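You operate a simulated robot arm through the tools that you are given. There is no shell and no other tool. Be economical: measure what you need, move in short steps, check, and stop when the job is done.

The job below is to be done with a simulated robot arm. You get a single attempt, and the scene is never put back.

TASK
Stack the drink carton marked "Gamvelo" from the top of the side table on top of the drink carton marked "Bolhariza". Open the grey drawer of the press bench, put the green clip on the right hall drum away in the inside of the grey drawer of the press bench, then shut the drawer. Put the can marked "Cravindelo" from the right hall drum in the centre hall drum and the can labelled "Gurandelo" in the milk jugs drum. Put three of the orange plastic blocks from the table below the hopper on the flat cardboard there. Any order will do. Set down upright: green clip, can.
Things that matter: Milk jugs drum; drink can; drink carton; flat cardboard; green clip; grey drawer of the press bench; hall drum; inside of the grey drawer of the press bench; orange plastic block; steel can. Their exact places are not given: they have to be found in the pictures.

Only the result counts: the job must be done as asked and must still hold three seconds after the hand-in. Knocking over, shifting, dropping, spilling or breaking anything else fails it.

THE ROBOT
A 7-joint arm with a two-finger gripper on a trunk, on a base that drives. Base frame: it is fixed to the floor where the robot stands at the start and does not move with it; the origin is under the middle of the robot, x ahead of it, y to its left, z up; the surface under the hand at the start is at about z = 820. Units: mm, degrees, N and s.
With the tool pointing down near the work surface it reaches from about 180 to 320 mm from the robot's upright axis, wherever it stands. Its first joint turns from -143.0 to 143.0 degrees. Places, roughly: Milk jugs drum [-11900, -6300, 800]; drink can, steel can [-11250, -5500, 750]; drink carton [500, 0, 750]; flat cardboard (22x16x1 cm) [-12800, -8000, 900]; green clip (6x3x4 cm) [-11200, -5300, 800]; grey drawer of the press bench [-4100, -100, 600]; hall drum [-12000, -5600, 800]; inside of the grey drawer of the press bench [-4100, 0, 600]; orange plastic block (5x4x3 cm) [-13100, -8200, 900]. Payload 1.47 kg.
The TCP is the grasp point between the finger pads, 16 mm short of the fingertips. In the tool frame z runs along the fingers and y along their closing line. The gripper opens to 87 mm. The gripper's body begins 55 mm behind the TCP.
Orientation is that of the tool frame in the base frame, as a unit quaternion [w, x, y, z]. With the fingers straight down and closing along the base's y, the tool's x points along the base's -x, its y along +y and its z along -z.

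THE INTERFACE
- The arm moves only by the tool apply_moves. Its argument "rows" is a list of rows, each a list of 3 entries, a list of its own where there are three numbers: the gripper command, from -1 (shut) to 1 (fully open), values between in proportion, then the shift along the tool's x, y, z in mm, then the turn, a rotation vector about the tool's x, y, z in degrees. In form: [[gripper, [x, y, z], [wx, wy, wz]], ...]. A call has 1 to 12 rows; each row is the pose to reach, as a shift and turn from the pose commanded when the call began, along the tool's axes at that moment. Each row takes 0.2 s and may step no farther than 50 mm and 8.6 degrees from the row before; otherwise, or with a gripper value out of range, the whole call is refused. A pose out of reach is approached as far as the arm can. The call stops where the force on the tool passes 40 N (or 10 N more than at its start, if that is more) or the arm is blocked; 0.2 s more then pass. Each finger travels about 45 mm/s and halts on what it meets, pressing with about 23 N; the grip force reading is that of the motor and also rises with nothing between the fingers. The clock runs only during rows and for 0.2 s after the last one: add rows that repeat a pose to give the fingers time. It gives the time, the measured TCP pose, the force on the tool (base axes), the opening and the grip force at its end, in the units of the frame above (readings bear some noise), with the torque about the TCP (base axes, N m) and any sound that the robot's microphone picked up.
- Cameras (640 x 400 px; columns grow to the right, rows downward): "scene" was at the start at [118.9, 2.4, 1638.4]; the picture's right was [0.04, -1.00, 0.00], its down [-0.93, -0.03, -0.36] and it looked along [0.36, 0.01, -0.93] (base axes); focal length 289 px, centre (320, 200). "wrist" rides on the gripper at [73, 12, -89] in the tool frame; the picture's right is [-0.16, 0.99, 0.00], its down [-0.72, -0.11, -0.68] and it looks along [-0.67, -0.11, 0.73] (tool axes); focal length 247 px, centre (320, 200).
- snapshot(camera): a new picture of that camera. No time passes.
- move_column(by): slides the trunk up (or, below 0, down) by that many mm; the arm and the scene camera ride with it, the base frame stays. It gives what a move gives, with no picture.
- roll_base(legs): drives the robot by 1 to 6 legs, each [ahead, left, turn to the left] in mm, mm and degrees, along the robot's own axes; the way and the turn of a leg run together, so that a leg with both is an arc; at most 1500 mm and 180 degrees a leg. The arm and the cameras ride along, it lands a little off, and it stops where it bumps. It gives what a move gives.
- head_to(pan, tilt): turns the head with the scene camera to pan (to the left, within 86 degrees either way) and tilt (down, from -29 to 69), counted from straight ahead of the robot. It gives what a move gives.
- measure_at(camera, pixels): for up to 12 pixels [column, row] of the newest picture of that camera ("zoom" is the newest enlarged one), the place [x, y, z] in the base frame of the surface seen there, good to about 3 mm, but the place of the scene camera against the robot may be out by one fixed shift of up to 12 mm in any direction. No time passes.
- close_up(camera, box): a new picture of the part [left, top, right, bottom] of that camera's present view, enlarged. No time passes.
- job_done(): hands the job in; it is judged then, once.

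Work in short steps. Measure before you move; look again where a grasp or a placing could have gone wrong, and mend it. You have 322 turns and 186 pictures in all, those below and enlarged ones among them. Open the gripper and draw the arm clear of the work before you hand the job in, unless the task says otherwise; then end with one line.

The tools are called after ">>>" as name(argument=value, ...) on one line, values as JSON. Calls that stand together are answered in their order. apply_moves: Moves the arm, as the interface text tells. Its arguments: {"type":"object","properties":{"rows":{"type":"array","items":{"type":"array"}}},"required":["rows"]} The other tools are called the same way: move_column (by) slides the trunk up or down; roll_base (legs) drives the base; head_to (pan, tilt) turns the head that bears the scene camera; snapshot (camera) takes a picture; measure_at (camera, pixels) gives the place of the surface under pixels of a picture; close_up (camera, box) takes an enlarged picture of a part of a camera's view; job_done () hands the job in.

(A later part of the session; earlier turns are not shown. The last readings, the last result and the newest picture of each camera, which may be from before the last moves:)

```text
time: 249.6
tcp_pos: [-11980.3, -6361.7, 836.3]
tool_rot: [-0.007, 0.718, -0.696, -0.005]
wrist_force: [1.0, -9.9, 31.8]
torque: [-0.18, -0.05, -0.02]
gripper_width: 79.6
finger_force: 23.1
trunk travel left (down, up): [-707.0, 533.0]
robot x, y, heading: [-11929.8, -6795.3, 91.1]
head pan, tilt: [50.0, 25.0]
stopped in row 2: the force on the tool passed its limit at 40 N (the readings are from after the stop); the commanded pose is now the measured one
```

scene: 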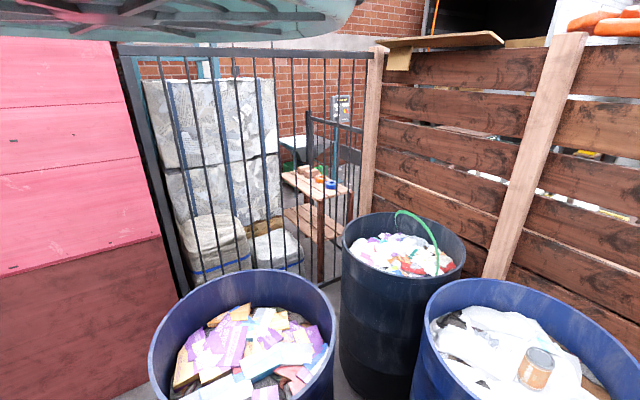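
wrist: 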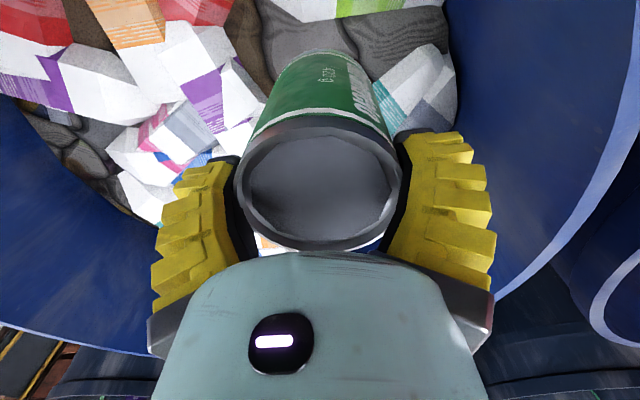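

Touched down earlier than expected (TCP 839). I look for what it stands on.

>>> snapshot(camera="wrist")

>>> measure_at(camera="wrist", pixels=[[320, 220], [320, 170], [270, 200], [370, 200], [310, 90], [330, 60], [270, 50], [400, 60], [400, 95], [250, 100]])

```text
93 pictures are left
```

wrist: 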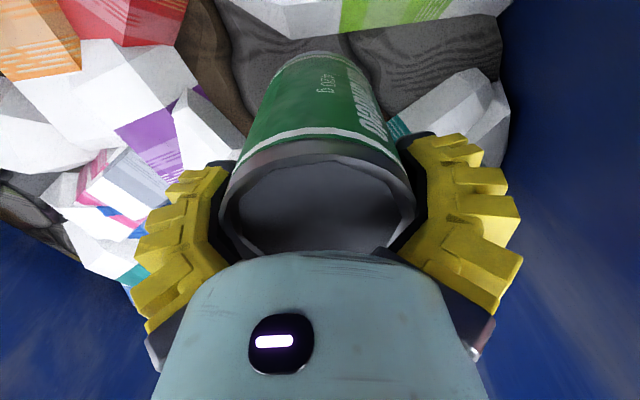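

```text
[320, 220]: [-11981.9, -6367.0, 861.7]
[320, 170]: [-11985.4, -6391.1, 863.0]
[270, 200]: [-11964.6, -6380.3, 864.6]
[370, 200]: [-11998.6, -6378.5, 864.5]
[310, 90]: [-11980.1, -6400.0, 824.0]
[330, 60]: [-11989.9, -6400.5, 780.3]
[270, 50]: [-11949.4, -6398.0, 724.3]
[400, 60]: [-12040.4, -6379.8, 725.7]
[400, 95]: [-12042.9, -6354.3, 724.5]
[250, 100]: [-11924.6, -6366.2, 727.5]
```

The can top is level at z≈863. I measure its bottom edge.

>>> close_up(camera="wrist", box=[240, 20, 440, 140])

>>> measure_at(camera="zoom", pixels=[[260, 95], [260, 105], [260, 120], [150, 180], [380, 180], [120, 240], [420, 200], [300, 80], [180, 130], [350, 120]])

```text
3.20 times, centred on (340, 80) of wrist
```

zoom: 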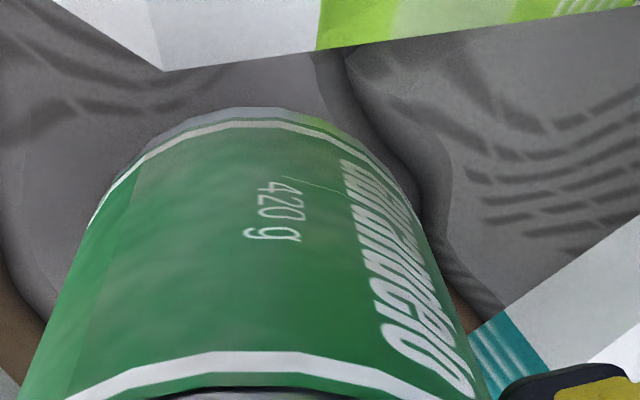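

```text
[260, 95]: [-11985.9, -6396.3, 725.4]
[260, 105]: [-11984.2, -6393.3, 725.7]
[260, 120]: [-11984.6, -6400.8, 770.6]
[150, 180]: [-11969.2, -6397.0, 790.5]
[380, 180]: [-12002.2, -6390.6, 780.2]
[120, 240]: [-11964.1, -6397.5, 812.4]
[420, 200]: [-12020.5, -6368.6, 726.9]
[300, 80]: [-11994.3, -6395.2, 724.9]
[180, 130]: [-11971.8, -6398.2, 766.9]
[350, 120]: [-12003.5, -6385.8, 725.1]
```

The can stands on the fill's collision surface at z≈757. I ease off and open gently.

>>> apply_moves(rows=[[-1, [0, 0, -2], [0, 0, 0]], [-1, [0, 0, -4], [0, 0, 0]], [-1, [0, 0, -4], [0, 0, 0]]])

>>> measure_at(camera="wrist", pixels=[[320, 220]])

```text
time: 250.4
tcp_pos: [-11979.7, -6364.3, 839.5]
tool_rot: [-0.005, 0.718, -0.696, -0.003]
wrist_force: [0.2, -0.4, 3.0]
torque: [-0.18, -0.02, 0.04]
gripper_width: 81.8
finger_force: 22.3
trunk travel left (down, up): [-707.0, 533.0]
robot x, y, heading: [-11926.8, -6800.3, 91.1]
head pan, tilt: [50.0, 25.0]
```

```text
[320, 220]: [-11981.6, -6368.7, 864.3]
```

>>> apply_moves(rows=[[0.85, [0, 0, 0], [0, 0, 0]], [0.9, [0, 0, 0], [0, 0, 0]], [1, [0, 0, 0], [0, 0, 0]], [1, [0, 0, 0], [0, 0, 0]]])

>>> snapshot(camera="wrist")

>>> measure_at(camera="wrist", pixels=[[320, 220], [320, 170], [270, 200], [370, 200], [325, 60], [325, 55]])

```text
time: 251.4
tcp_pos: [-11979.9, -6363.5, 840.3]
tool_rot: [-0.006, 0.719, -0.695, -0.004]
wrist_force: [-0.4, -0.6, -0.7]
torque: [0.04, 0.01, 0.01]
gripper_width: 87.7
finger_force: 0.0
trunk travel left (down, up): [-707.0, 533.0]
robot x, y, heading: [-11925.0, -6799.6, 91.1]
head pan, tilt: [50.0, 25.0]
```

```text
91 pictures are left
```

wrist: 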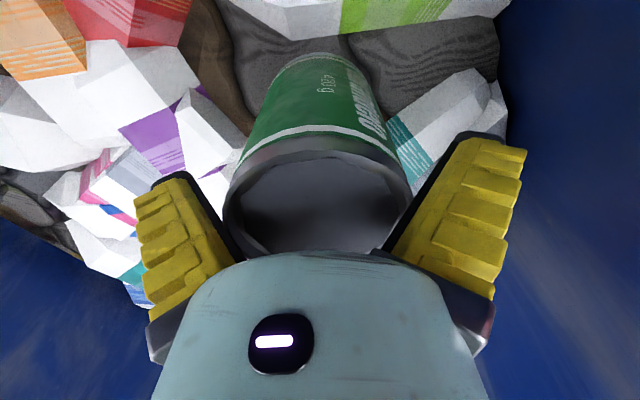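

```text
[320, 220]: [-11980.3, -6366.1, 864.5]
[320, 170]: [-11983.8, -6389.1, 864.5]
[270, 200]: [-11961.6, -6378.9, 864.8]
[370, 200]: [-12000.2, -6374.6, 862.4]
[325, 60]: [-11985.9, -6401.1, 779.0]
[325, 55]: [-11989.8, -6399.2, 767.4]
```

The can stands level after release. I raise clear and check again.

>>> move_column(by=100)

>>> move_column(by=200)

>>> snapshot(camera="wrist")

```text
time: 252.7
tcp_pos: [-11979.4, -6363.8, 940.1]
tool_rot: [-0.006, 0.719, -0.695, -0.003]
wrist_force: [-0.5, -0.8, -0.6]
torque: [0.03, 0.04, 0.04]
gripper_width: 86.9
finger_force: 0.0
trunk travel left (down, up): [-807.0, 433.0]
robot x, y, heading: [-11926.0, -6799.7, 91.0]
head pan, tilt: [50.0, 25.0]
```

```text
time: 254.9
tcp_pos: [-11979.9, -6362.4, 1139.6]
tool_rot: [-0.006, 0.718, -0.696, -0.004]
wrist_force: [1.0, -1.0, 0.8]
torque: [0.02, 0.02, 0.01]
gripper_width: 87.0
finger_force: 0.0
trunk travel left (down, up): [-1007.0, 233.0]
robot x, y, heading: [-11930.3, -6795.5, 91.2]
head pan, tilt: [50.0, 25.0]
```

```text
90 pictures are left
```

wrist: 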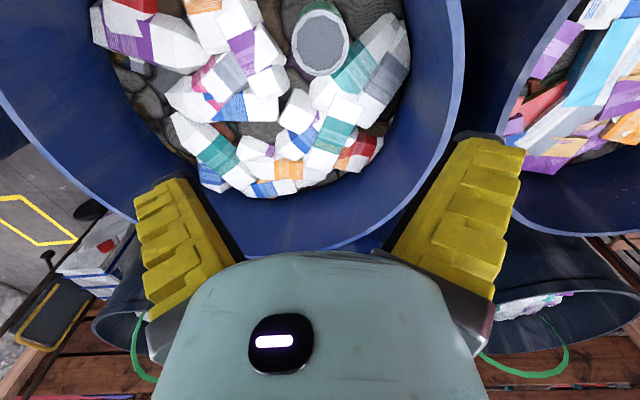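

Gurandelo stands upright in the drum. Next the orange blocks: I raise, turn left to face the hopper corner and look.

>>> move_column(by=200)

>>> roll_base(legs=[[0, 0, 130]])

>>> snapshot(camera="scene")

>>> snapshot(camera="wrist")

```text
time: 257.1
tcp_pos: [-11979.6, -6364.0, 1340.3]
tool_rot: [-0.005, 0.719, -0.695, -0.003]
wrist_force: [-0.3, -0.1, 0.3]
torque: [0.0, -0.03, 0.01]
gripper_width: 87.2
finger_force: 0.1
trunk travel left (down, up): [-1207.0, 33.0]
robot x, y, heading: [-11926.9, -6798.1, 91.2]
head pan, tilt: [50.0, 25.0]
```

```text
time: 262.9
tcp_pos: [-12219.8, -7125.8, 1340.6]
tool_rot: [0.0, 0.929, 0.369, -0.006]
wrist_force: [-1.0, 0.2, -0.6]
torque: [-0.01, 0.01, 0.02]
gripper_width: 86.9
finger_force: 0.0
trunk travel left (down, up): [-1207.0, 33.0]
robot x, y, heading: [-11927.0, -6796.0, -137.5]
head pan, tilt: [50.0, 25.0]
```

```text
89 pictures are left
```

scene: 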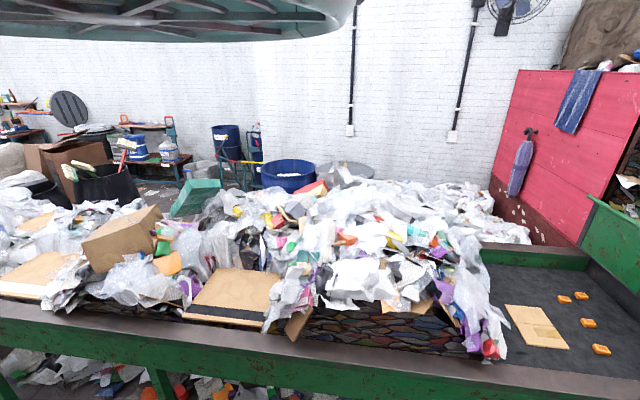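

```text
88 pictures are left
```

wrist: 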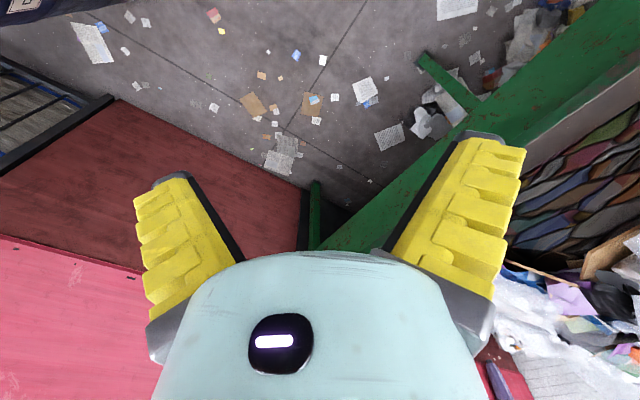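

The flat cardboard at (535,328) and orange blocks at (565,300),(580,295),(588,323),(600,350) are seen. I measure them.

>>> close_up(camera="scene", box=[470, 260, 640, 380])

>>> measure_at(camera="scene", pixels=[[536, 328], [506, 305], [541, 307], [568, 347], [525, 347], [565, 300], [582, 295], [588, 323], [600, 349], [560, 150], [600, 240], [500, 375]])

```text
3.33 times, centred on (555, 320) of scene
```

zoom: 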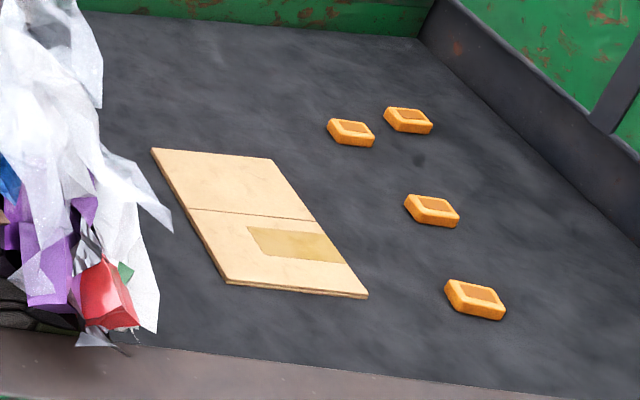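

```text
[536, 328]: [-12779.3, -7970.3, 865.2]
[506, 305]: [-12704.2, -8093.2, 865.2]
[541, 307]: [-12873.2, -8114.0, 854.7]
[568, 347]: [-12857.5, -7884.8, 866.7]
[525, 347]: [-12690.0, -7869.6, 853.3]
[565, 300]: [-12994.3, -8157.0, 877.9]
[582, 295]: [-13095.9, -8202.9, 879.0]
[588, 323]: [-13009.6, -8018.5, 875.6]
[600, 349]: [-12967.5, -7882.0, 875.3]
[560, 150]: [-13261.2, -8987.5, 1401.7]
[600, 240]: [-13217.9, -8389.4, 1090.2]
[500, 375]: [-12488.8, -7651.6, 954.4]
```

I measure the neighbouring walls in the wrist view to plan the stance.

>>> measure_at(camera="wrist", pixels=[[100, 260], [150, 130], [50, 370], [300, 220], [315, 190], [250, 180], [400, 200], [440, 80], [600, 80], [20, 280], [140, 280]])

>>> measure_at(camera="scene", pixels=[[520, 80], [620, 70], [520, 250], [600, 310], [620, 290], [480, 250], [590, 200], [630, 180], [636, 230], [450, 310], [620, 380], [450, 385]])

```text
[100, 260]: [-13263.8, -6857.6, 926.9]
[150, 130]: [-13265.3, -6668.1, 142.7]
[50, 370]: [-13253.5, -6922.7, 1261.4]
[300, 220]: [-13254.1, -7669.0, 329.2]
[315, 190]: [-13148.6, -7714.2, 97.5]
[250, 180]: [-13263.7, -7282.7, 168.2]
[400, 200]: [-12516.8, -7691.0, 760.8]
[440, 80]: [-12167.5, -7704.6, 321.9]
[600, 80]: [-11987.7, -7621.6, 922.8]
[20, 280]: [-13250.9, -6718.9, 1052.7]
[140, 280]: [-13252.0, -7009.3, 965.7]
```

```text
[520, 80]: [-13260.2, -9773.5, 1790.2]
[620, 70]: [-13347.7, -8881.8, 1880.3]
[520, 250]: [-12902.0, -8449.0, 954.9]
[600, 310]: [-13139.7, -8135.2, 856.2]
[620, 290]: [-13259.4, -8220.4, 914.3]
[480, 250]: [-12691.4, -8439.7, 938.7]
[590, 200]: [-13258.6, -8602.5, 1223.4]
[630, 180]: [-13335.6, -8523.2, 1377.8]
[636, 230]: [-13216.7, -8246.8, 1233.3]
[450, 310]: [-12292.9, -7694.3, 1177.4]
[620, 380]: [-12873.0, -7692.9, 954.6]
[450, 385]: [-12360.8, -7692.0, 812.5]
```

Pink wall at x≈−13255, table trough with rails at y −7690 and −8449 (z 955), belt z≈853. I turn to face −y and drive to about (−12910,−7330), fingers well above.

>>> roll_base(legs=[[0, 0, 47.5], [0, -983, 0], [530, 0, 0]])

>>> snapshot(camera="wrist")

```text
time: 272.8
tcp_pos: [-12895.4, -7738.5, 1339.6]
tool_rot: [0.004, 0.708, 0.706, -0.005]
wrist_force: [-0.5, 0.0, -0.5]
torque: [0.01, -0.02, -0.02]
gripper_width: 87.0
finger_force: 0.1
trunk travel left (down, up): [-1207.0, 33.0]
robot x, y, heading: [-12933.1, -7299.8, -91.1]
head pan, tilt: [50.0, 25.0]
```

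```text
86 pictures are left
```

wrist: 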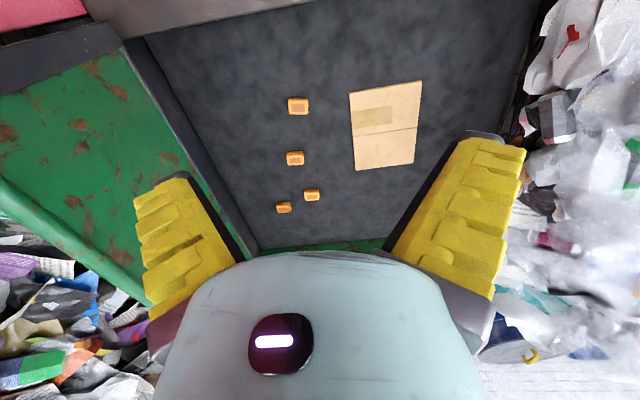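

All four blocks and the cardboard are visible. I zoom and measure them accurately.

>>> close_up(camera="wrist", box=[260, 70, 440, 220])

>>> measure_at(camera="wrist", pixels=[[298, 106], [294, 158], [311, 195], [283, 207], [352, 93], [420, 83], [413, 162], [357, 169], [230, 60], [200, 150], [330, 30], [130, 80]])

```text
2.67 times, centred on (350, 145) of wrist
```

zoom: 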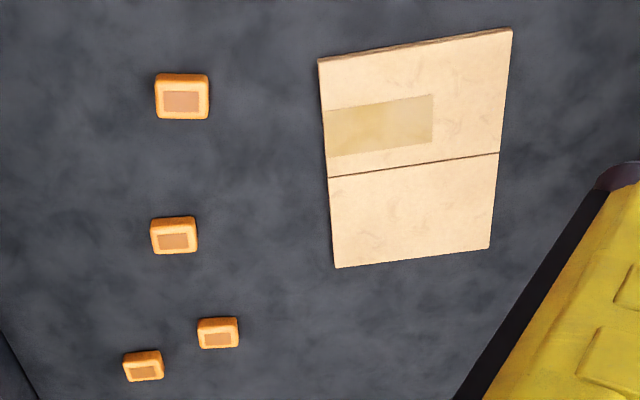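

```text
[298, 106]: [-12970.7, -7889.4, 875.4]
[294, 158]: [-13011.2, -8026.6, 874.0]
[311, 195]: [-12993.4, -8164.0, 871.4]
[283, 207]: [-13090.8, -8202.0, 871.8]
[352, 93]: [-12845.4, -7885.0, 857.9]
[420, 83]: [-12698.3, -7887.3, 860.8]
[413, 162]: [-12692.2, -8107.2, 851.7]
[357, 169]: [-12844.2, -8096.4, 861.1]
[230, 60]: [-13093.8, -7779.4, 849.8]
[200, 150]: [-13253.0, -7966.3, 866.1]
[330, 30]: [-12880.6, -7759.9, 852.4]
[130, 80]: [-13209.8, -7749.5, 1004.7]
```

I'd like the robot's body higher over this table, so I move the arm to its recommended zone (lower and closer): down 345, in 170, with the trunk at top.

>>> move_column(by=33)

>>> apply_moves(rows=[[1, [21, 0, 43], [0, 0, 0]], [1, [42, 0, 86], [0, 0, 0]], [1, [63, 0, 129], [0, 0, 0]], [1, [84, 0, 172], [0, 0, 0]], [1, [105, 0, 215], [0, 0, 0]], [1, [126, 0, 258], [0, 0, 0]], [1, [147, 0, 301], [0, 0, 0]], [1, [168, 0, 340], [0, 0, 0]], [1, [168, 0, 340], [0, 0, 0]]])

>>> snapshot(camera="scene")

```text
time: 273.6
tcp_pos: [-12896.3, -7738.2, 1372.4]
tool_rot: [0.003, 0.707, 0.707, -0.006]
wrist_force: [0.0, 0.1, 0.1]
torque: [0.01, -0.02, 0.01]
gripper_width: 87.1
finger_force: 0.0
trunk travel left (down, up): [-1240.0, 0.0]
robot x, y, heading: [-12933.1, -7302.6, -90.7]
head pan, tilt: [50.0, 25.0]
```

```text
time: 275.6
tcp_pos: [-12902.8, -7570.5, 1119.5]
tool_rot: [0.002, 0.708, 0.707, -0.005]
wrist_force: [-0.1, 0.0, 0.1]
torque: [-0.01, 0.0, -0.01]
gripper_width: 87.3
finger_force: 0.0
out of reach, approached as far as the arm can: row 6, 7, 8, 9
trunk travel left (down, up): [-1240.0, 0.0]
robot x, y, heading: [-12934.9, -7302.4, -90.7]
head pan, tilt: [50.0, 25.0]
```

```text
84 pictures are left
```

scene: 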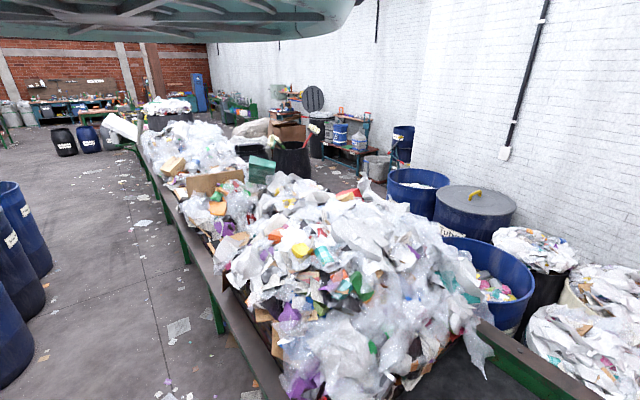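

Good (TCP 1119, ~760 below camera). I see what the head camera shows straight down now.

>>> head_to(pan=0, tilt=55)

>>> snapshot(camera="scene")

```text
time: 276.8
tcp_pos: [-12901.7, -7572.4, 1119.0]
tool_rot: [0.003, 0.707, 0.707, -0.006]
wrist_force: [-0.3, -0.6, 0.2]
torque: [0.02, 0.01, -0.03]
gripper_width: 87.0
finger_force: 0.0
trunk travel left (down, up): [-1240.0, 0.0]
robot x, y, heading: [-12935.4, -7305.8, -90.8]
head pan, tilt: [0.0, 55.0]
```

```text
83 pictures are left
```

scene: 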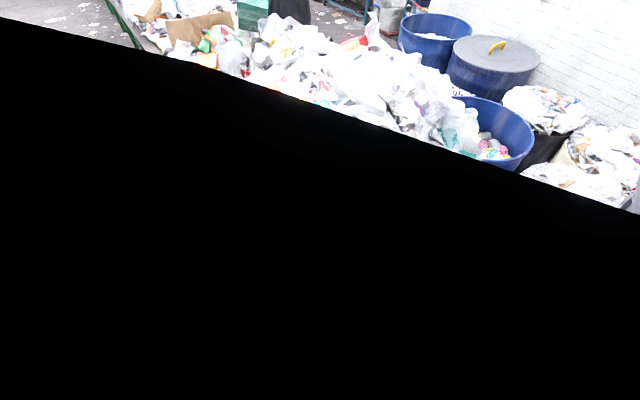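

I shift the TCP 69 mm sideways with the arm and drive ahead 317 to come over the first block.

>>> apply_moves(rows=[[1, [0, -35, 0], [0, 0, 0]], [1, [0, -69, 0], [0, 0, 0]], [1, [0, -69, 0], [0, 0, 0]]])

>>> roll_base(legs=[[317, 0, 0]])

>>> snapshot(camera="wrist")

```text
time: 277.6
tcp_pos: [-12971.4, -7573.7, 1120.1]
tool_rot: [0.003, 0.708, 0.706, -0.006]
wrist_force: [0.6, 1.1, -0.1]
torque: [-0.05, -0.02, -0.03]
gripper_width: 87.1
finger_force: 0.1
trunk travel left (down, up): [-1240.0, 0.0]
robot x, y, heading: [-12933.0, -7304.0, -90.9]
head pan, tilt: [0.0, 55.0]
```

```text
time: 279.7
tcp_pos: [-12977.9, -7883.1, 1121.5]
tool_rot: [0.002, 0.709, 0.705, -0.007]
wrist_force: [-0.5, -0.5, 0.4]
torque: [0.02, 0.0, -0.02]
gripper_width: 86.9
finger_force: 0.1
trunk travel left (down, up): [-1240.0, 0.0]
robot x, y, heading: [-12938.3, -7609.6, -91.3]
head pan, tilt: [0.0, 55.0]
```

```text
82 pictures are left
```

wrist: 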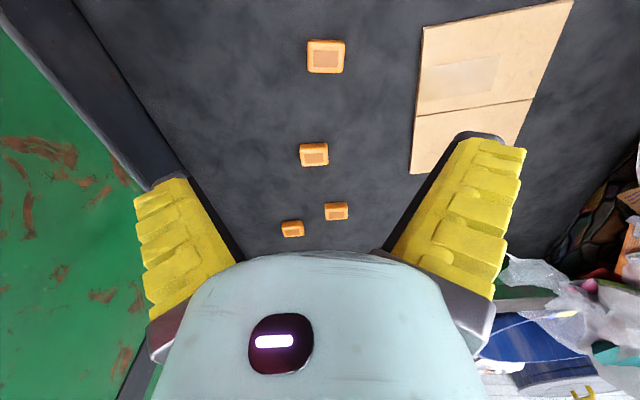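

I lower 170 and measure the first block precisely.

>>> move_column(by=-170)

>>> snapshot(camera="wrist")

```text
time: 281.8
tcp_pos: [-13006.4, -7881.6, 1032.7]
tool_rot: [-0.009, 0.709, 0.705, -0.019]
wrist_force: [-0.8, 0.6, -0.3]
torque: [-0.01, -0.07, 0.0]
gripper_width: 87.1
finger_force: 0.1
trunk travel left (down, up): [-1138.0, 102.0]
robot x, y, heading: [-12937.1, -7614.1, -91.3]
head pan, tilt: [0.0, 55.0]
stopped: the arm was blocked; the commanded pose is now the measured one
```

```text
81 pictures are left
```

wrist: 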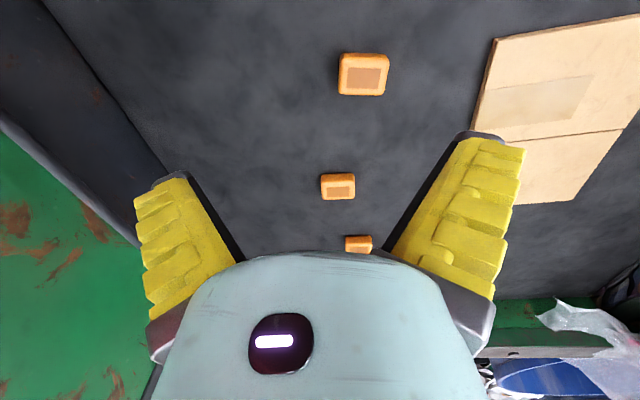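

The arm (elbow) met something in this hanging pose. I go back up and return to the extended pose, which has only the forearm in front.

>>> move_column(by=102)

>>> roll_base(legs=[[-300, 0, 0]])

>>> apply_moves(rows=[[1, [-25, 0, -43], [0, 0, 0]], [1, [-50, 0, -86], [0, 0, 0]], [1, [-75, 0, -129], [0, 0, 0]], [1, [-100, 0, -172], [0, 0, 0]], [1, [-125, 0, -215], [0, 0, 0]], [1, [-150, 0, -235], [0, 0, 0]], [1, [-180, 0, -245], [0, 0, 0]], [1, [-180, 0, -245], [0, 0, 0]]])

>>> snapshot(camera="wrist")

```text
time: 283.1
tcp_pos: [-12974.7, -7883.3, 1121.0]
tool_rot: [0.003, 0.709, 0.705, -0.006]
wrist_force: [-0.5, -0.5, -0.2]
torque: [0.02, 0.02, -0.02]
gripper_width: 87.1
finger_force: 0.0
trunk travel left (down, up): [-1240.0, 0.0]
robot x, y, heading: [-12935.1, -7611.2, -91.1]
head pan, tilt: [0.0, 55.0]
```

```text
time: 285.2
tcp_pos: [-12967.0, -7589.0, 1121.7]
tool_rot: [0.002, 0.708, 0.706, -0.005]
wrist_force: [-0.2, -0.4, -0.6]
torque: [0.02, -0.01, 0.01]
gripper_width: 87.0
finger_force: 0.1
trunk travel left (down, up): [-1240.0, 0.0]
robot x, y, heading: [-12933.3, -7318.0, -90.9]
head pan, tilt: [0.0, 55.0]
```

```text
time: 287.0
tcp_pos: [-12967.6, -7767.3, 1369.5]
tool_rot: [0.002, 0.708, 0.707, -0.007]
wrist_force: [0.2, -0.1, -0.2]
torque: [-0.04, 0.02, 0.01]
gripper_width: 87.0
finger_force: 0.1
trunk travel left (down, up): [-1240.0, 0.0]
robot x, y, heading: [-12928.1, -7316.7, -90.8]
head pan, tilt: [0.0, 55.0]
```

```text
80 pictures are left
```

wrist: 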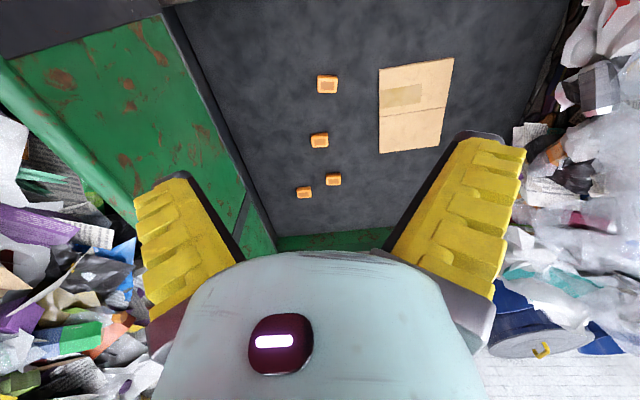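

Everything is intact. I drive ahead 122 and lower 300, watching for blocking.

>>> roll_base(legs=[[121, 0, 0]])

>>> move_column(by=-200)

>>> move_column(by=-200)

>>> snapshot(camera="wrist")

```text
time: 288.2
tcp_pos: [-12968.3, -7889.2, 1368.6]
tool_rot: [0.003, 0.706, 0.708, -0.006]
wrist_force: [0.7, 0.2, 0.6]
torque: [-0.03, 0.01, -0.02]
gripper_width: 87.0
finger_force: 0.0
trunk travel left (down, up): [-1240.0, 0.0]
robot x, y, heading: [-12936.4, -7438.4, -90.6]
head pan, tilt: [0.0, 55.0]
```

```text
time: 290.6
tcp_pos: [-12988.2, -7888.2, 1279.8]
tool_rot: [-0.01, 0.706, 0.708, -0.018]
wrist_force: [-0.7, 0.4, -0.4]
torque: [-0.04, 0.02, -0.01]
gripper_width: 86.9
finger_force: 0.1
trunk travel left (down, up): [-1137.0, 103.0]
robot x, y, heading: [-12935.4, -7439.6, -90.6]
head pan, tilt: [0.0, 55.0]
stopped: the arm was blocked; the commanded pose is now the measured one
```

```text
time: 292.9
tcp_pos: [-12989.5, -7887.9, 1279.3]
tool_rot: [-0.011, 0.706, 0.708, -0.02]
wrist_force: [0.3, -0.7, -0.5]
torque: [0.01, 0.0, -0.01]
gripper_width: 87.0
finger_force: 0.0
trunk travel left (down, up): [-1136.0, 104.0]
robot x, y, heading: [-12931.6, -7438.7, -90.6]
head pan, tilt: [0.0, 55.0]
stopped: the arm was blocked; the commanded pose is now the measured one
```

```text
79 pictures are left
```

wrist: 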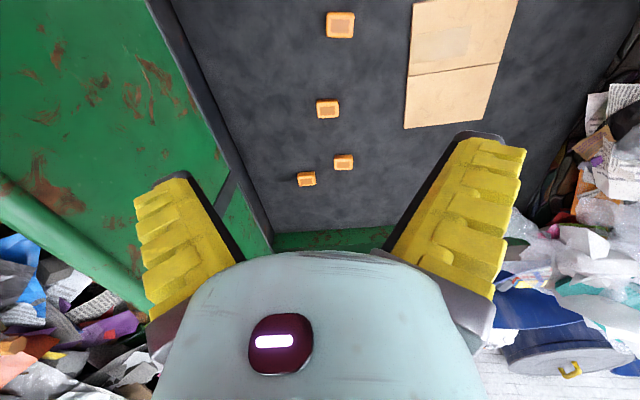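

Same trunk height both times: the robot's wide upper body sits against the pink wall's top. I raise, move the base 110 away from the wall and compensate with the arm.

>>> move_column(by=100)

>>> roll_base(legs=[[0, 110, 0]])

>>> apply_moves(rows=[[1, [0, -48, 0], [0, 0, 0]], [1, [0, -96, 0], [0, 0, 0]], [1, [0, -112, 0], [0, 0, 0]], [1, [0, -112, 0], [0, 0, 0]]])

>>> move_column(by=-200)

```text
time: 294.3
tcp_pos: [-12965.0, -7889.1, 1364.5]
tool_rot: [0.002, 0.706, 0.708, -0.007]
wrist_force: [-0.2, 0.4, 1.0]
torque: [-0.01, -0.01, 0.01]
gripper_width: 86.9
finger_force: 0.0
trunk travel left (down, up): [-1236.0, 4.0]
robot x, y, heading: [-12930.9, -7439.4, -90.9]
head pan, tilt: [0.0, 55.0]
```

```text
time: 295.5
tcp_pos: [-12855.5, -7890.1, 1363.8]
tool_rot: [0.002, 0.707, 0.707, -0.006]
wrist_force: [1.0, 0.1, -0.4]
torque: [0.01, -0.01, 0.02]
gripper_width: 87.0
finger_force: 0.1
trunk travel left (down, up): [-1236.0, 4.0]
robot x, y, heading: [-12819.8, -7437.6, -90.8]
head pan, tilt: [0.0, 55.0]
```

```text
time: 296.5
tcp_pos: [-12967.4, -7889.0, 1367.4]
tool_rot: [0.003, 0.706, 0.708, -0.007]
wrist_force: [-0.3, 0.0, 0.9]
torque: [-0.01, 0.0, 0.01]
gripper_width: 87.1
finger_force: 0.1
trunk travel left (down, up): [-1236.0, 4.0]
robot x, y, heading: [-12820.7, -7443.2, -90.6]
head pan, tilt: [0.0, 55.0]
```

```text
time: 298.8
tcp_pos: [-12993.3, -7889.8, 1233.2]
tool_rot: [-0.011, 0.706, 0.708, -0.022]
wrist_force: [0.2, -0.2, -0.2]
torque: [0.0, 0.0, -0.02]
gripper_width: 87.0
finger_force: 0.0
trunk travel left (down, up): [-1083.0, 157.0]
robot x, y, heading: [-12816.7, -7439.6, -90.8]
head pan, tilt: [0.0, 55.0]
stopped: the arm was blocked; the commanded pose is now the measured one
```

Blocked again, lower down. I look to the right with the head camera to see what is touched.

>>> move_column(by=150)

>>> head_to(pan=-60, tilt=10)

>>> snapshot(camera="scene")

```text
time: 300.6
tcp_pos: [-12963.7, -7889.9, 1363.8]
tool_rot: [0.002, 0.707, 0.707, -0.006]
wrist_force: [0.3, 0.2, -0.7]
torque: [-0.02, 0.01, 0.0]
gripper_width: 86.9
finger_force: 0.0
trunk travel left (down, up): [-1233.0, 7.0]
robot x, y, heading: [-12815.4, -7440.9, -90.6]
head pan, tilt: [0.0, 55.0]
```

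```text
time: 301.9
tcp_pos: [-12962.9, -7890.2, 1362.9]
tool_rot: [0.003, 0.707, 0.708, -0.006]
wrist_force: [-0.1, 0.6, -0.7]
torque: [-0.03, -0.02, 0.0]
gripper_width: 87.0
finger_force: 0.0
trunk travel left (down, up): [-1233.0, 7.0]
robot x, y, heading: [-12816.8, -7442.0, -90.5]
head pan, tilt: [-60.0, 10.0]
```

```text
78 pictures are left
```

scene: 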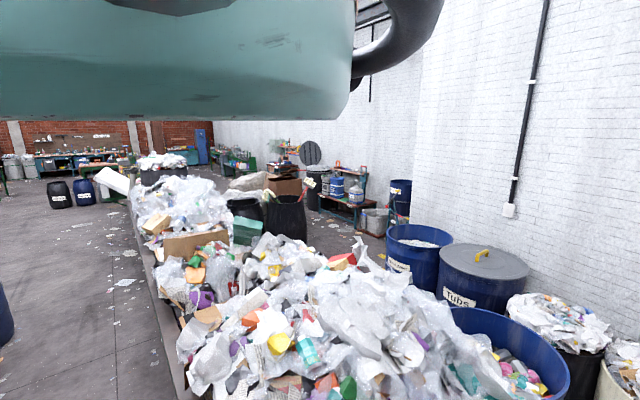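

The head doesn't pan right here. Facing −x instead puts the robot's right side towards the free aisle; the arm rises steeply behind the hand, clearing the rubbish. I move away, turn right and come in from +x.

>>> roll_base(legs=[[0, 600, 0], [0, 0, -90], [0, 600, 0]])

>>> snapshot(camera="wrist")

>>> snapshot(camera="scene")

```text
time: 312.2
tcp_pos: [-12680.1, -7914.5, 1364.0]
tool_rot: [-0.003, 1.0, -0.005, -0.006]
wrist_force: [-0.2, -0.1, 0.5]
torque: [-0.05, 0.0, 0.01]
gripper_width: 87.0
finger_force: 0.2
trunk travel left (down, up): [-1233.0, 7.0]
robot x, y, heading: [-12232.4, -8071.9, 178.4]
head pan, tilt: [-60.0, 10.0]
```

```text
77 pictures are left
```

wrist: 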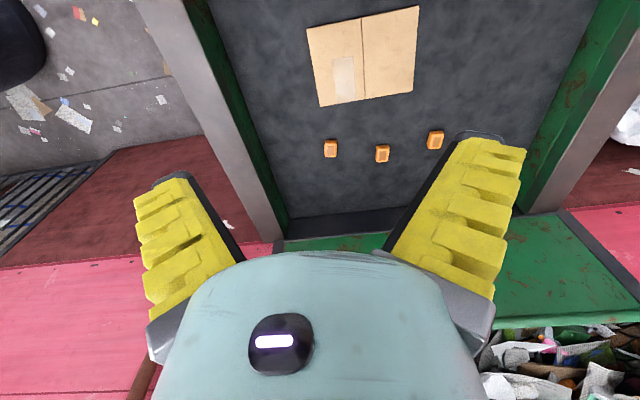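

```text
76 pictures are left
```

scene: 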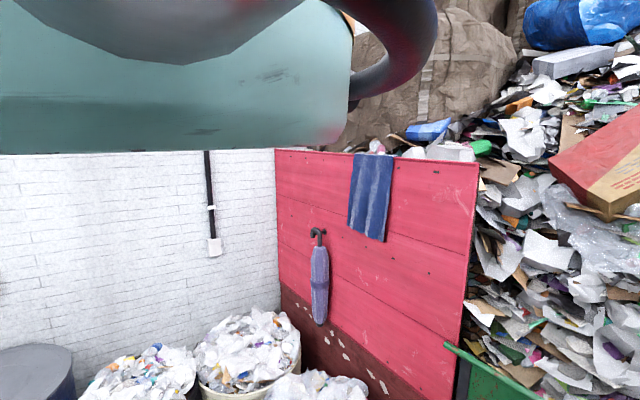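

Three blocks are visible at (331,148),(382,154),(436,140). I drive ahead 290 and lower step by step.

>>> roll_base(legs=[[285, -17, 0]])

>>> move_column(by=-200)

>>> move_column(by=-130)

>>> snapshot(camera="wrist")

```text
time: 314.2
tcp_pos: [-12965.1, -7887.6, 1364.2]
tool_rot: [-0.002, 1.0, -0.007, -0.005]
wrist_force: [-0.3, -1.1, 0.1]
torque: [-0.02, 0.0, 0.03]
gripper_width: 87.0
finger_force: 0.1
trunk travel left (down, up): [-1233.0, 7.0]
robot x, y, heading: [-12518.9, -8040.7, 178.2]
head pan, tilt: [-60.0, 10.0]
```

```text
time: 316.3
tcp_pos: [-12964.6, -7887.2, 1162.9]
tool_rot: [-0.003, 1.0, -0.007, -0.006]
wrist_force: [-0.2, 0.3, -0.3]
torque: [0.0, -0.01, 0.05]
gripper_width: 86.9
finger_force: 0.1
trunk travel left (down, up): [-1033.0, 207.0]
robot x, y, heading: [-12518.4, -8041.2, 178.2]
head pan, tilt: [-60.0, 10.0]
```

```text
time: 317.9
tcp_pos: [-12965.1, -7887.5, 1035.3]
tool_rot: [-0.003, 1.0, -0.008, -0.006]
wrist_force: [-0.4, -0.2, 0.0]
torque: [-0.05, 0.02, 0.01]
gripper_width: 86.9
finger_force: 0.1
trunk travel left (down, up): [-903.0, 337.0]
robot x, y, heading: [-12516.6, -8044.5, 178.6]
head pan, tilt: [-60.0, 10.0]
```

```text
75 pictures are left
```

wrist: 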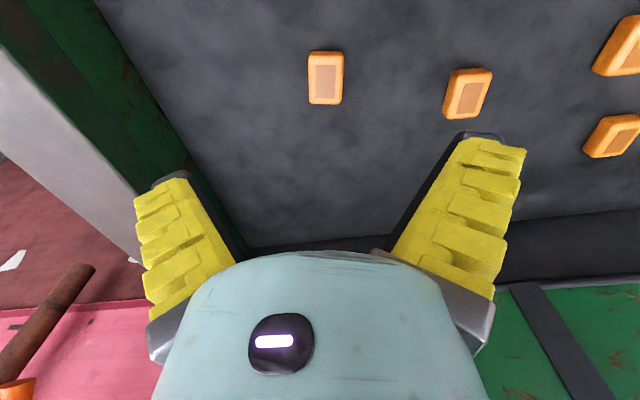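

Works without blocking. I measure block 1's corners and the others.

>>> measure_at(camera="wrist", pixels=[[326, 78], [310, 54], [341, 54], [343, 100], [311, 102], [468, 94], [455, 71], [490, 72], [478, 116], [446, 113], [613, 136], [300, 150]])

```text
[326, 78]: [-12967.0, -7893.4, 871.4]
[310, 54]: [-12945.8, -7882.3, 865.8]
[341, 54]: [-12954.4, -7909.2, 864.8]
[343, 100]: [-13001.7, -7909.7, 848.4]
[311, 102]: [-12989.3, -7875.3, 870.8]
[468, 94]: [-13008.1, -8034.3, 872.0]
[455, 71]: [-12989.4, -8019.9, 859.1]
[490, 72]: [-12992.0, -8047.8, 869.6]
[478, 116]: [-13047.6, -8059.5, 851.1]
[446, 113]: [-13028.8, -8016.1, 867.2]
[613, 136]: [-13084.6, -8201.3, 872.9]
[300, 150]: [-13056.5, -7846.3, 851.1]
```

Block 1 centre (−12968,−7893), yawed ~8.5°. I align, then lower to TCP≈871.

>>> apply_moves(rows=[[1, [-3, 5.5, 0], [0, 0, 8.4]], [1, [-3, 5.5, 0], [0, 0, 8.4]]])

>>> move_column(by=-135)

>>> snapshot(camera="wrist")

```text
time: 318.5
tcp_pos: [-12968.5, -7893.7, 1034.2]
tool_rot: [-0.003, 0.997, -0.081, -0.006]
wrist_force: [-0.5, -0.6, -0.7]
torque: [0.01, 0.0, 0.03]
gripper_width: 87.0
finger_force: 0.1
trunk travel left (down, up): [-903.0, 337.0]
robot x, y, heading: [-12520.0, -8044.2, 178.5]
head pan, tilt: [-60.0, 10.0]
```

```text
time: 320.1
tcp_pos: [-12967.1, -7894.0, 899.1]
tool_rot: [-0.003, 0.997, -0.081, -0.007]
wrist_force: [0.0, -1.1, -0.2]
torque: [0.05, 0.0, 0.01]
gripper_width: 86.9
finger_force: 0.1
trunk travel left (down, up): [-768.0, 472.0]
robot x, y, heading: [-12517.5, -8044.5, 178.4]
head pan, tilt: [-60.0, 10.0]
```

```text
74 pictures are left
```

wrist: 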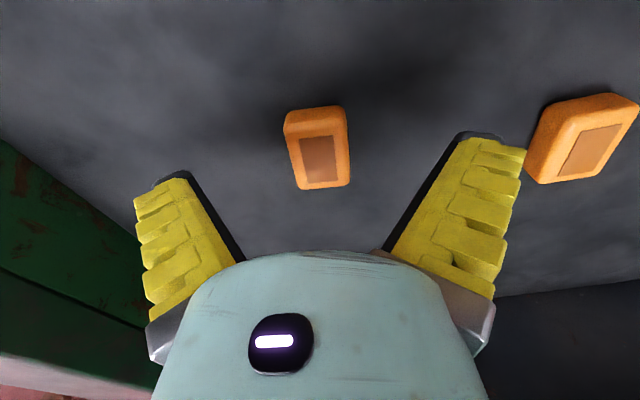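

Aligned. I lower 27 and grip, then lift 40 and check.

>>> move_column(by=-27)

>>> apply_moves(rows=[[0.5, [0, 0, 0], [0, 0, 0]], [0.0, [0, 0, 0], [0, 0, 0]], [-0.5, [0, 0, 0], [0, 0, 0]], [-1, [0, 0, 0], [0, 0, 0]], [-1, [0, 0, 0], [0, 0, 0]], [-1, [0, 0, 0], [0, 0, 0]]])

>>> move_column(by=50)

>>> snapshot(camera="wrist")

```text
time: 320.9
tcp_pos: [-12967.8, -7893.8, 871.2]
tool_rot: [-0.002, 0.997, -0.081, -0.007]
wrist_force: [-0.2, 1.0, -0.2]
torque: [0.01, 0.0, -0.02]
gripper_width: 87.1
finger_force: 0.0
trunk travel left (down, up): [-741.0, 499.0]
robot x, y, heading: [-12514.2, -8044.2, 178.1]
head pan, tilt: [-60.0, 10.0]
```

```text
time: 322.3
tcp_pos: [-12967.6, -7893.3, 872.5]
tool_rot: [-0.002, 0.997, -0.08, -0.007]
wrist_force: [3.9, -0.9, 10.9]
torque: [-0.03, -0.09, -0.03]
gripper_width: 29.9
finger_force: 22.7
trunk travel left (down, up): [-741.0, 499.0]
robot x, y, heading: [-12519.3, -8043.1, 178.6]
head pan, tilt: [-60.0, 10.0]
```

```text
time: 323.2
tcp_pos: [-12967.8, -7893.5, 921.7]
tool_rot: [-0.003, 0.997, -0.08, -0.006]
wrist_force: [-0.4, 0.3, -0.6]
torque: [0.01, -0.03, 0.01]
gripper_width: 27.3
finger_force: 23.8
trunk travel left (down, up): [-791.0, 449.0]
robot x, y, heading: [-12519.6, -8040.6, 178.5]
head pan, tilt: [-60.0, 10.0]
```

```text
73 pictures are left
```

wrist: 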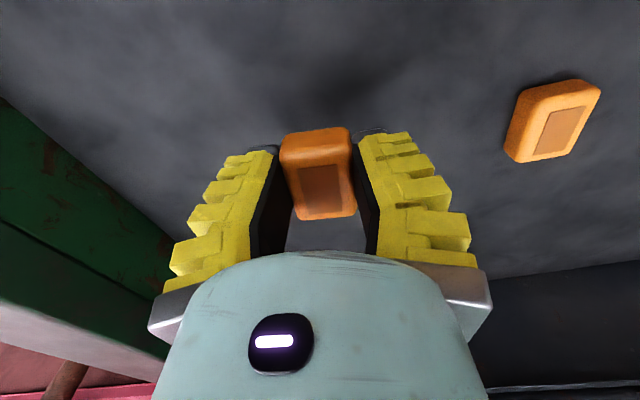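

Block 1 is held (27 mm). Before backing towards the rubbish pile I raise the hand, move over the cardboard and look back with the wrist camera at the pile's height.

>>> move_column(by=400)

>>> roll_base(legs=[[-200, 26, 0]])

>>> apply_moves(rows=[[-1, [0, 0, 0], [0, 0, 8.5]], [-1, [0, 0, 0], [0, 0, 17]], [-1, [0, 0, 0], [0, 0, 25.5]], [-1, [0, 0, 0], [0, 0, 34]], [-1, [0, 0, 0], [0, 0, 42.5]], [-1, [0, 0, 0], [0, 0, 51]], [-1, [0, 0, 0], [0, 0, 59.5]], [-1, [0, 0, 0], [0, 0, 68]], [-1, [0, 0, 0], [0, 0, 76.5]], [-1, [0, 0, 0], [0, 0, 85]], [-1, [0, 0, 0], [0, 0, 93.5]], [-1, [0, 0, 0], [0, 0, 102]]])

>>> snapshot(camera="wrist")

```text
time: 327.0
tcp_pos: [-12967.8, -7895.1, 1321.5]
tool_rot: [-0.003, 0.997, -0.08, -0.007]
wrist_force: [-0.1, 0.2, -0.4]
torque: [0.0, -0.04, -0.03]
gripper_width: 27.3
finger_force: 23.5
trunk travel left (down, up): [-1191.0, 49.0]
robot x, y, heading: [-12516.2, -8044.1, 178.2]
head pan, tilt: [-60.0, 10.0]
```

```text
time: 328.6
tcp_pos: [-12769.6, -7924.7, 1322.3]
tool_rot: [-0.002, 0.997, -0.081, -0.007]
wrist_force: [0.3, 0.4, 0.2]
torque: [0.01, 0.04, 0.03]
gripper_width: 27.2
finger_force: 23.0
trunk travel left (down, up): [-1191.0, 49.0]
robot x, y, heading: [-12315.8, -8073.5, 178.4]
head pan, tilt: [-60.0, 10.0]
```

```text
time: 331.2
tcp_pos: [-12769.0, -7925.3, 1322.0]
tool_rot: [-0.005, -0.563, 0.827, 0.006]
wrist_force: [0.5, -1.0, -0.4]
torque: [-0.01, -0.02, -0.01]
gripper_width: 27.2
finger_force: 23.2
trunk travel left (down, up): [-1191.0, 49.0]
robot x, y, heading: [-12318.9, -8074.5, 178.2]
head pan, tilt: [-60.0, 10.0]
```

```text
72 pictures are left
```

wrist: 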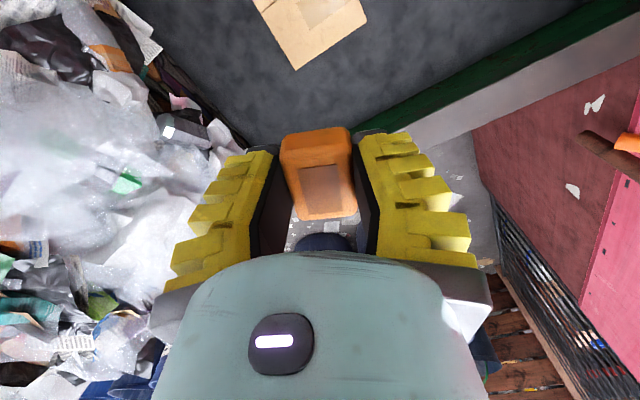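

I measure the pile's height near the arm.

>>> measure_at(camera="wrist", pixels=[[30, 60], [100, 60], [80, 130], [150, 130], [60, 200], [140, 200], [120, 260], [30, 260], [90, 330], [190, 160], [120, 20], [20, 130]])

```text
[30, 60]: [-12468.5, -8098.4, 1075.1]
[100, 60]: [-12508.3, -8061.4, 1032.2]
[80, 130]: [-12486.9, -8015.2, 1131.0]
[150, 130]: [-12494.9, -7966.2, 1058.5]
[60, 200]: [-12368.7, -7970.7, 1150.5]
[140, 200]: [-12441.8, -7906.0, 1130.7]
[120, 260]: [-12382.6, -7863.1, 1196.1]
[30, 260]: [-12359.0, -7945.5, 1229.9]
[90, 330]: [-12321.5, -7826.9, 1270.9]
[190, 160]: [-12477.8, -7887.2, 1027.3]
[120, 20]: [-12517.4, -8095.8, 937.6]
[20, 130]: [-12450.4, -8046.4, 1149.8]
```

The pile rises to 1130–1270 behind, too tight for the arm here. I'll place from the aisle side (facing −y, robot at x≈−12620, away from wall and pile).

>>> move_column(by=49)

>>> roll_base(legs=[[0, -600, 0], [300, 0, 0], [0, 0, 92]])

>>> apply_moves(rows=[[-1, [0, 0, 0], [0, 0, -8.5]], [-1, [0, 0, 0], [0, 0, -17]], [-1, [0, 0, 0], [0, 0, -25.5]], [-1, [0, 0, 0], [0, 0, -34]], [-1, [0, 0, 0], [0, 0, -42.5]], [-1, [0, 0, 0], [0, 0, -51]], [-1, [0, 0, 0], [0, 0, -59.5]], [-1, [0, 0, 0], [0, 0, -68]], [-1, [0, 0, 0], [0, 0, -76.5]], [-1, [0, 0, 0], [0, 0, -85]], [-1, [0, 0, 0], [0, 0, -93.5]], [-1, [0, 0, 0], [0, 0, -102]]])

>>> snapshot(camera="wrist")

```text
time: 332.1
tcp_pos: [-12768.9, -7925.4, 1372.2]
tool_rot: [-0.004, -0.565, 0.825, 0.005]
wrist_force: [-0.6, -0.3, -0.5]
torque: [-0.01, -0.01, 0.0]
gripper_width: 27.2
finger_force: 23.5
trunk travel left (down, up): [-1240.0, 0.0]
robot x, y, heading: [-12318.1, -8070.1, 178.4]
head pan, tilt: [-60.0, 10.0]
```

```text
time: 341.0
tcp_pos: [-12750.9, -7920.4, 1370.8]
tool_rot: [0.007, 0.983, -0.184, -0.001]
wrist_force: [-0.1, 0.2, -1.1]
torque: [-0.01, 0.0, 0.03]
gripper_width: 27.4
finger_force: 23.1
trunk travel left (down, up): [-1240.0, 0.0]
robot x, y, heading: [-12604.4, -7470.3, -91.8]
head pan, tilt: [-60.0, 10.0]
```

```text
time: 343.6
tcp_pos: [-12750.9, -7921.2, 1369.8]
tool_rot: [0.003, 0.761, 0.649, -0.006]
wrist_force: [0.1, 0.8, 0.2]
torque: [-0.02, 0.02, -0.03]
gripper_width: 27.2
finger_force: 23.3
trunk travel left (down, up): [-1240.0, 0.0]
robot x, y, heading: [-12604.2, -7470.2, -91.5]
head pan, tilt: [-60.0, 10.0]
```

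```text
71 pictures are left
```

wrist: 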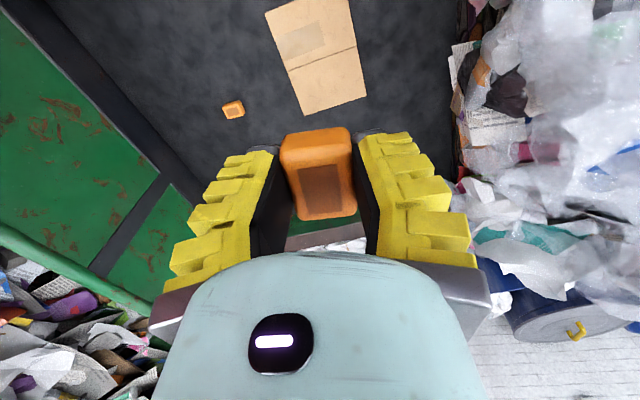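

I finish the yaw by −8.5° and re-measure the cardboard from here.

>>> measure_at(camera="wrist", pixels=[[270, 16], [340, 4], [362, 92], [306, 111], [318, 60], [233, 109], [450, 160], [500, 50], [450, 60]])

>>> apply_moves(rows=[[-1, [0, 0, 0], [0, 0, -8.5]], [-1, [0, 0, 0], [0, 0, -8.5]]])

>>> move_column(by=-250)

```text
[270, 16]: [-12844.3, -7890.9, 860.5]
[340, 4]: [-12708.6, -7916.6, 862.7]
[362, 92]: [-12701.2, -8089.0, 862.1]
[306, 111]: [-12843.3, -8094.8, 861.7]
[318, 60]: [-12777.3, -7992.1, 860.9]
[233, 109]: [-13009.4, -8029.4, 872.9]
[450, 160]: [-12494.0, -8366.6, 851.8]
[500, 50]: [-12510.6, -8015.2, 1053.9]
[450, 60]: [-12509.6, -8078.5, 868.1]
```

```text
time: 344.2
tcp_pos: [-12749.6, -7921.6, 1371.6]
tool_rot: [0.002, 0.71, 0.705, -0.007]
wrist_force: [0.6, 0.1, -0.4]
torque: [0.0, 0.0, -0.02]
gripper_width: 27.4
finger_force: 23.1
trunk travel left (down, up): [-1240.0, 0.0]
robot x, y, heading: [-12602.0, -7470.9, -91.5]
head pan, tilt: [-60.0, 10.0]
```

```text
time: 346.8
tcp_pos: [-12751.4, -7921.5, 1121.7]
tool_rot: [0.003, 0.711, 0.703, -0.008]
wrist_force: [-0.1, 0.0, -0.2]
torque: [0.0, 0.03, -0.01]
gripper_width: 27.2
finger_force: 23.0
trunk travel left (down, up): [-990.0, 250.0]
robot x, y, heading: [-12601.6, -7471.6, -91.5]
head pan, tilt: [-60.0, 10.0]
```

The trunk passes freely here. I shift to (−12772,−7924) and lower to just above the cardboard.

>>> apply_moves(rows=[[-1, [-3, -21, 0], [0, 0, 0]], [-1, [-3, -21, 0], [0, 0, 0]]])

>>> move_column(by=-225)

>>> snapshot(camera="wrist")

```text
time: 347.4
tcp_pos: [-12771.7, -7923.3, 1121.4]
tool_rot: [0.002, 0.712, 0.702, -0.007]
wrist_force: [0.3, 1.0, -0.7]
torque: [-0.01, 0.02, -0.03]
gripper_width: 27.2
finger_force: 22.7
trunk travel left (down, up): [-990.0, 250.0]
robot x, y, heading: [-12598.9, -7466.2, -91.7]
head pan, tilt: [-60.0, 10.0]
```

```text
time: 349.8
tcp_pos: [-12772.3, -7922.7, 895.2]
tool_rot: [0.003, 0.712, 0.702, -0.008]
wrist_force: [0.5, 0.4, -1.0]
torque: [0.0, 0.0, -0.01]
gripper_width: 26.8
finger_force: 22.6
trunk travel left (down, up): [-765.0, 475.0]
robot x, y, heading: [-12602.5, -7469.9, -91.6]
head pan, tilt: [-60.0, 10.0]
```

```text
70 pictures are left
```

wrist: 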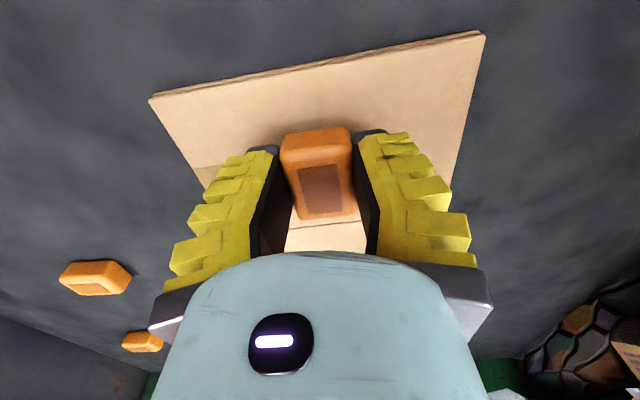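

I step down to contact.

>>> apply_moves(rows=[[-1, [0, 0, 4], [0, 0, 0]], [-1, [0, 0, 7], [0, 0, 0]], [-1, [0, 0, 10], [0, 0, 0]], [-1, [0, 0, 12], [0, 0, 0]]])

```text
time: 350.8
tcp_pos: [-12773.5, -7922.5, 883.9]
tool_rot: [0.003, 0.712, 0.703, -0.007]
wrist_force: [-1.6, 0.4, 0.8]
torque: [-0.01, -0.01, 0.0]
gripper_width: 27.6
finger_force: 23.0
trunk travel left (down, up): [-765.0, 475.0]
robot x, y, heading: [-12604.1, -7467.2, -91.6]
head pan, tilt: [-60.0, 10.0]
```

>>> apply_moves(rows=[[-1, [0, 0, 1.5], [0, 0, 0]], [-1, [0, 0, 3], [0, 0, 0]]])

```text
time: 351.4
tcp_pos: [-12773.2, -7922.9, 880.7]
tool_rot: [0.002, 0.712, 0.702, -0.008]
wrist_force: [0.6, 3.2, 14.1]
torque: [0.01, -0.01, -0.02]
gripper_width: 31.9
finger_force: 22.8
trunk travel left (down, up): [-765.0, 475.0]
robot x, y, heading: [-12603.2, -7468.9, -91.4]
head pan, tilt: [-60.0, 10.0]
```

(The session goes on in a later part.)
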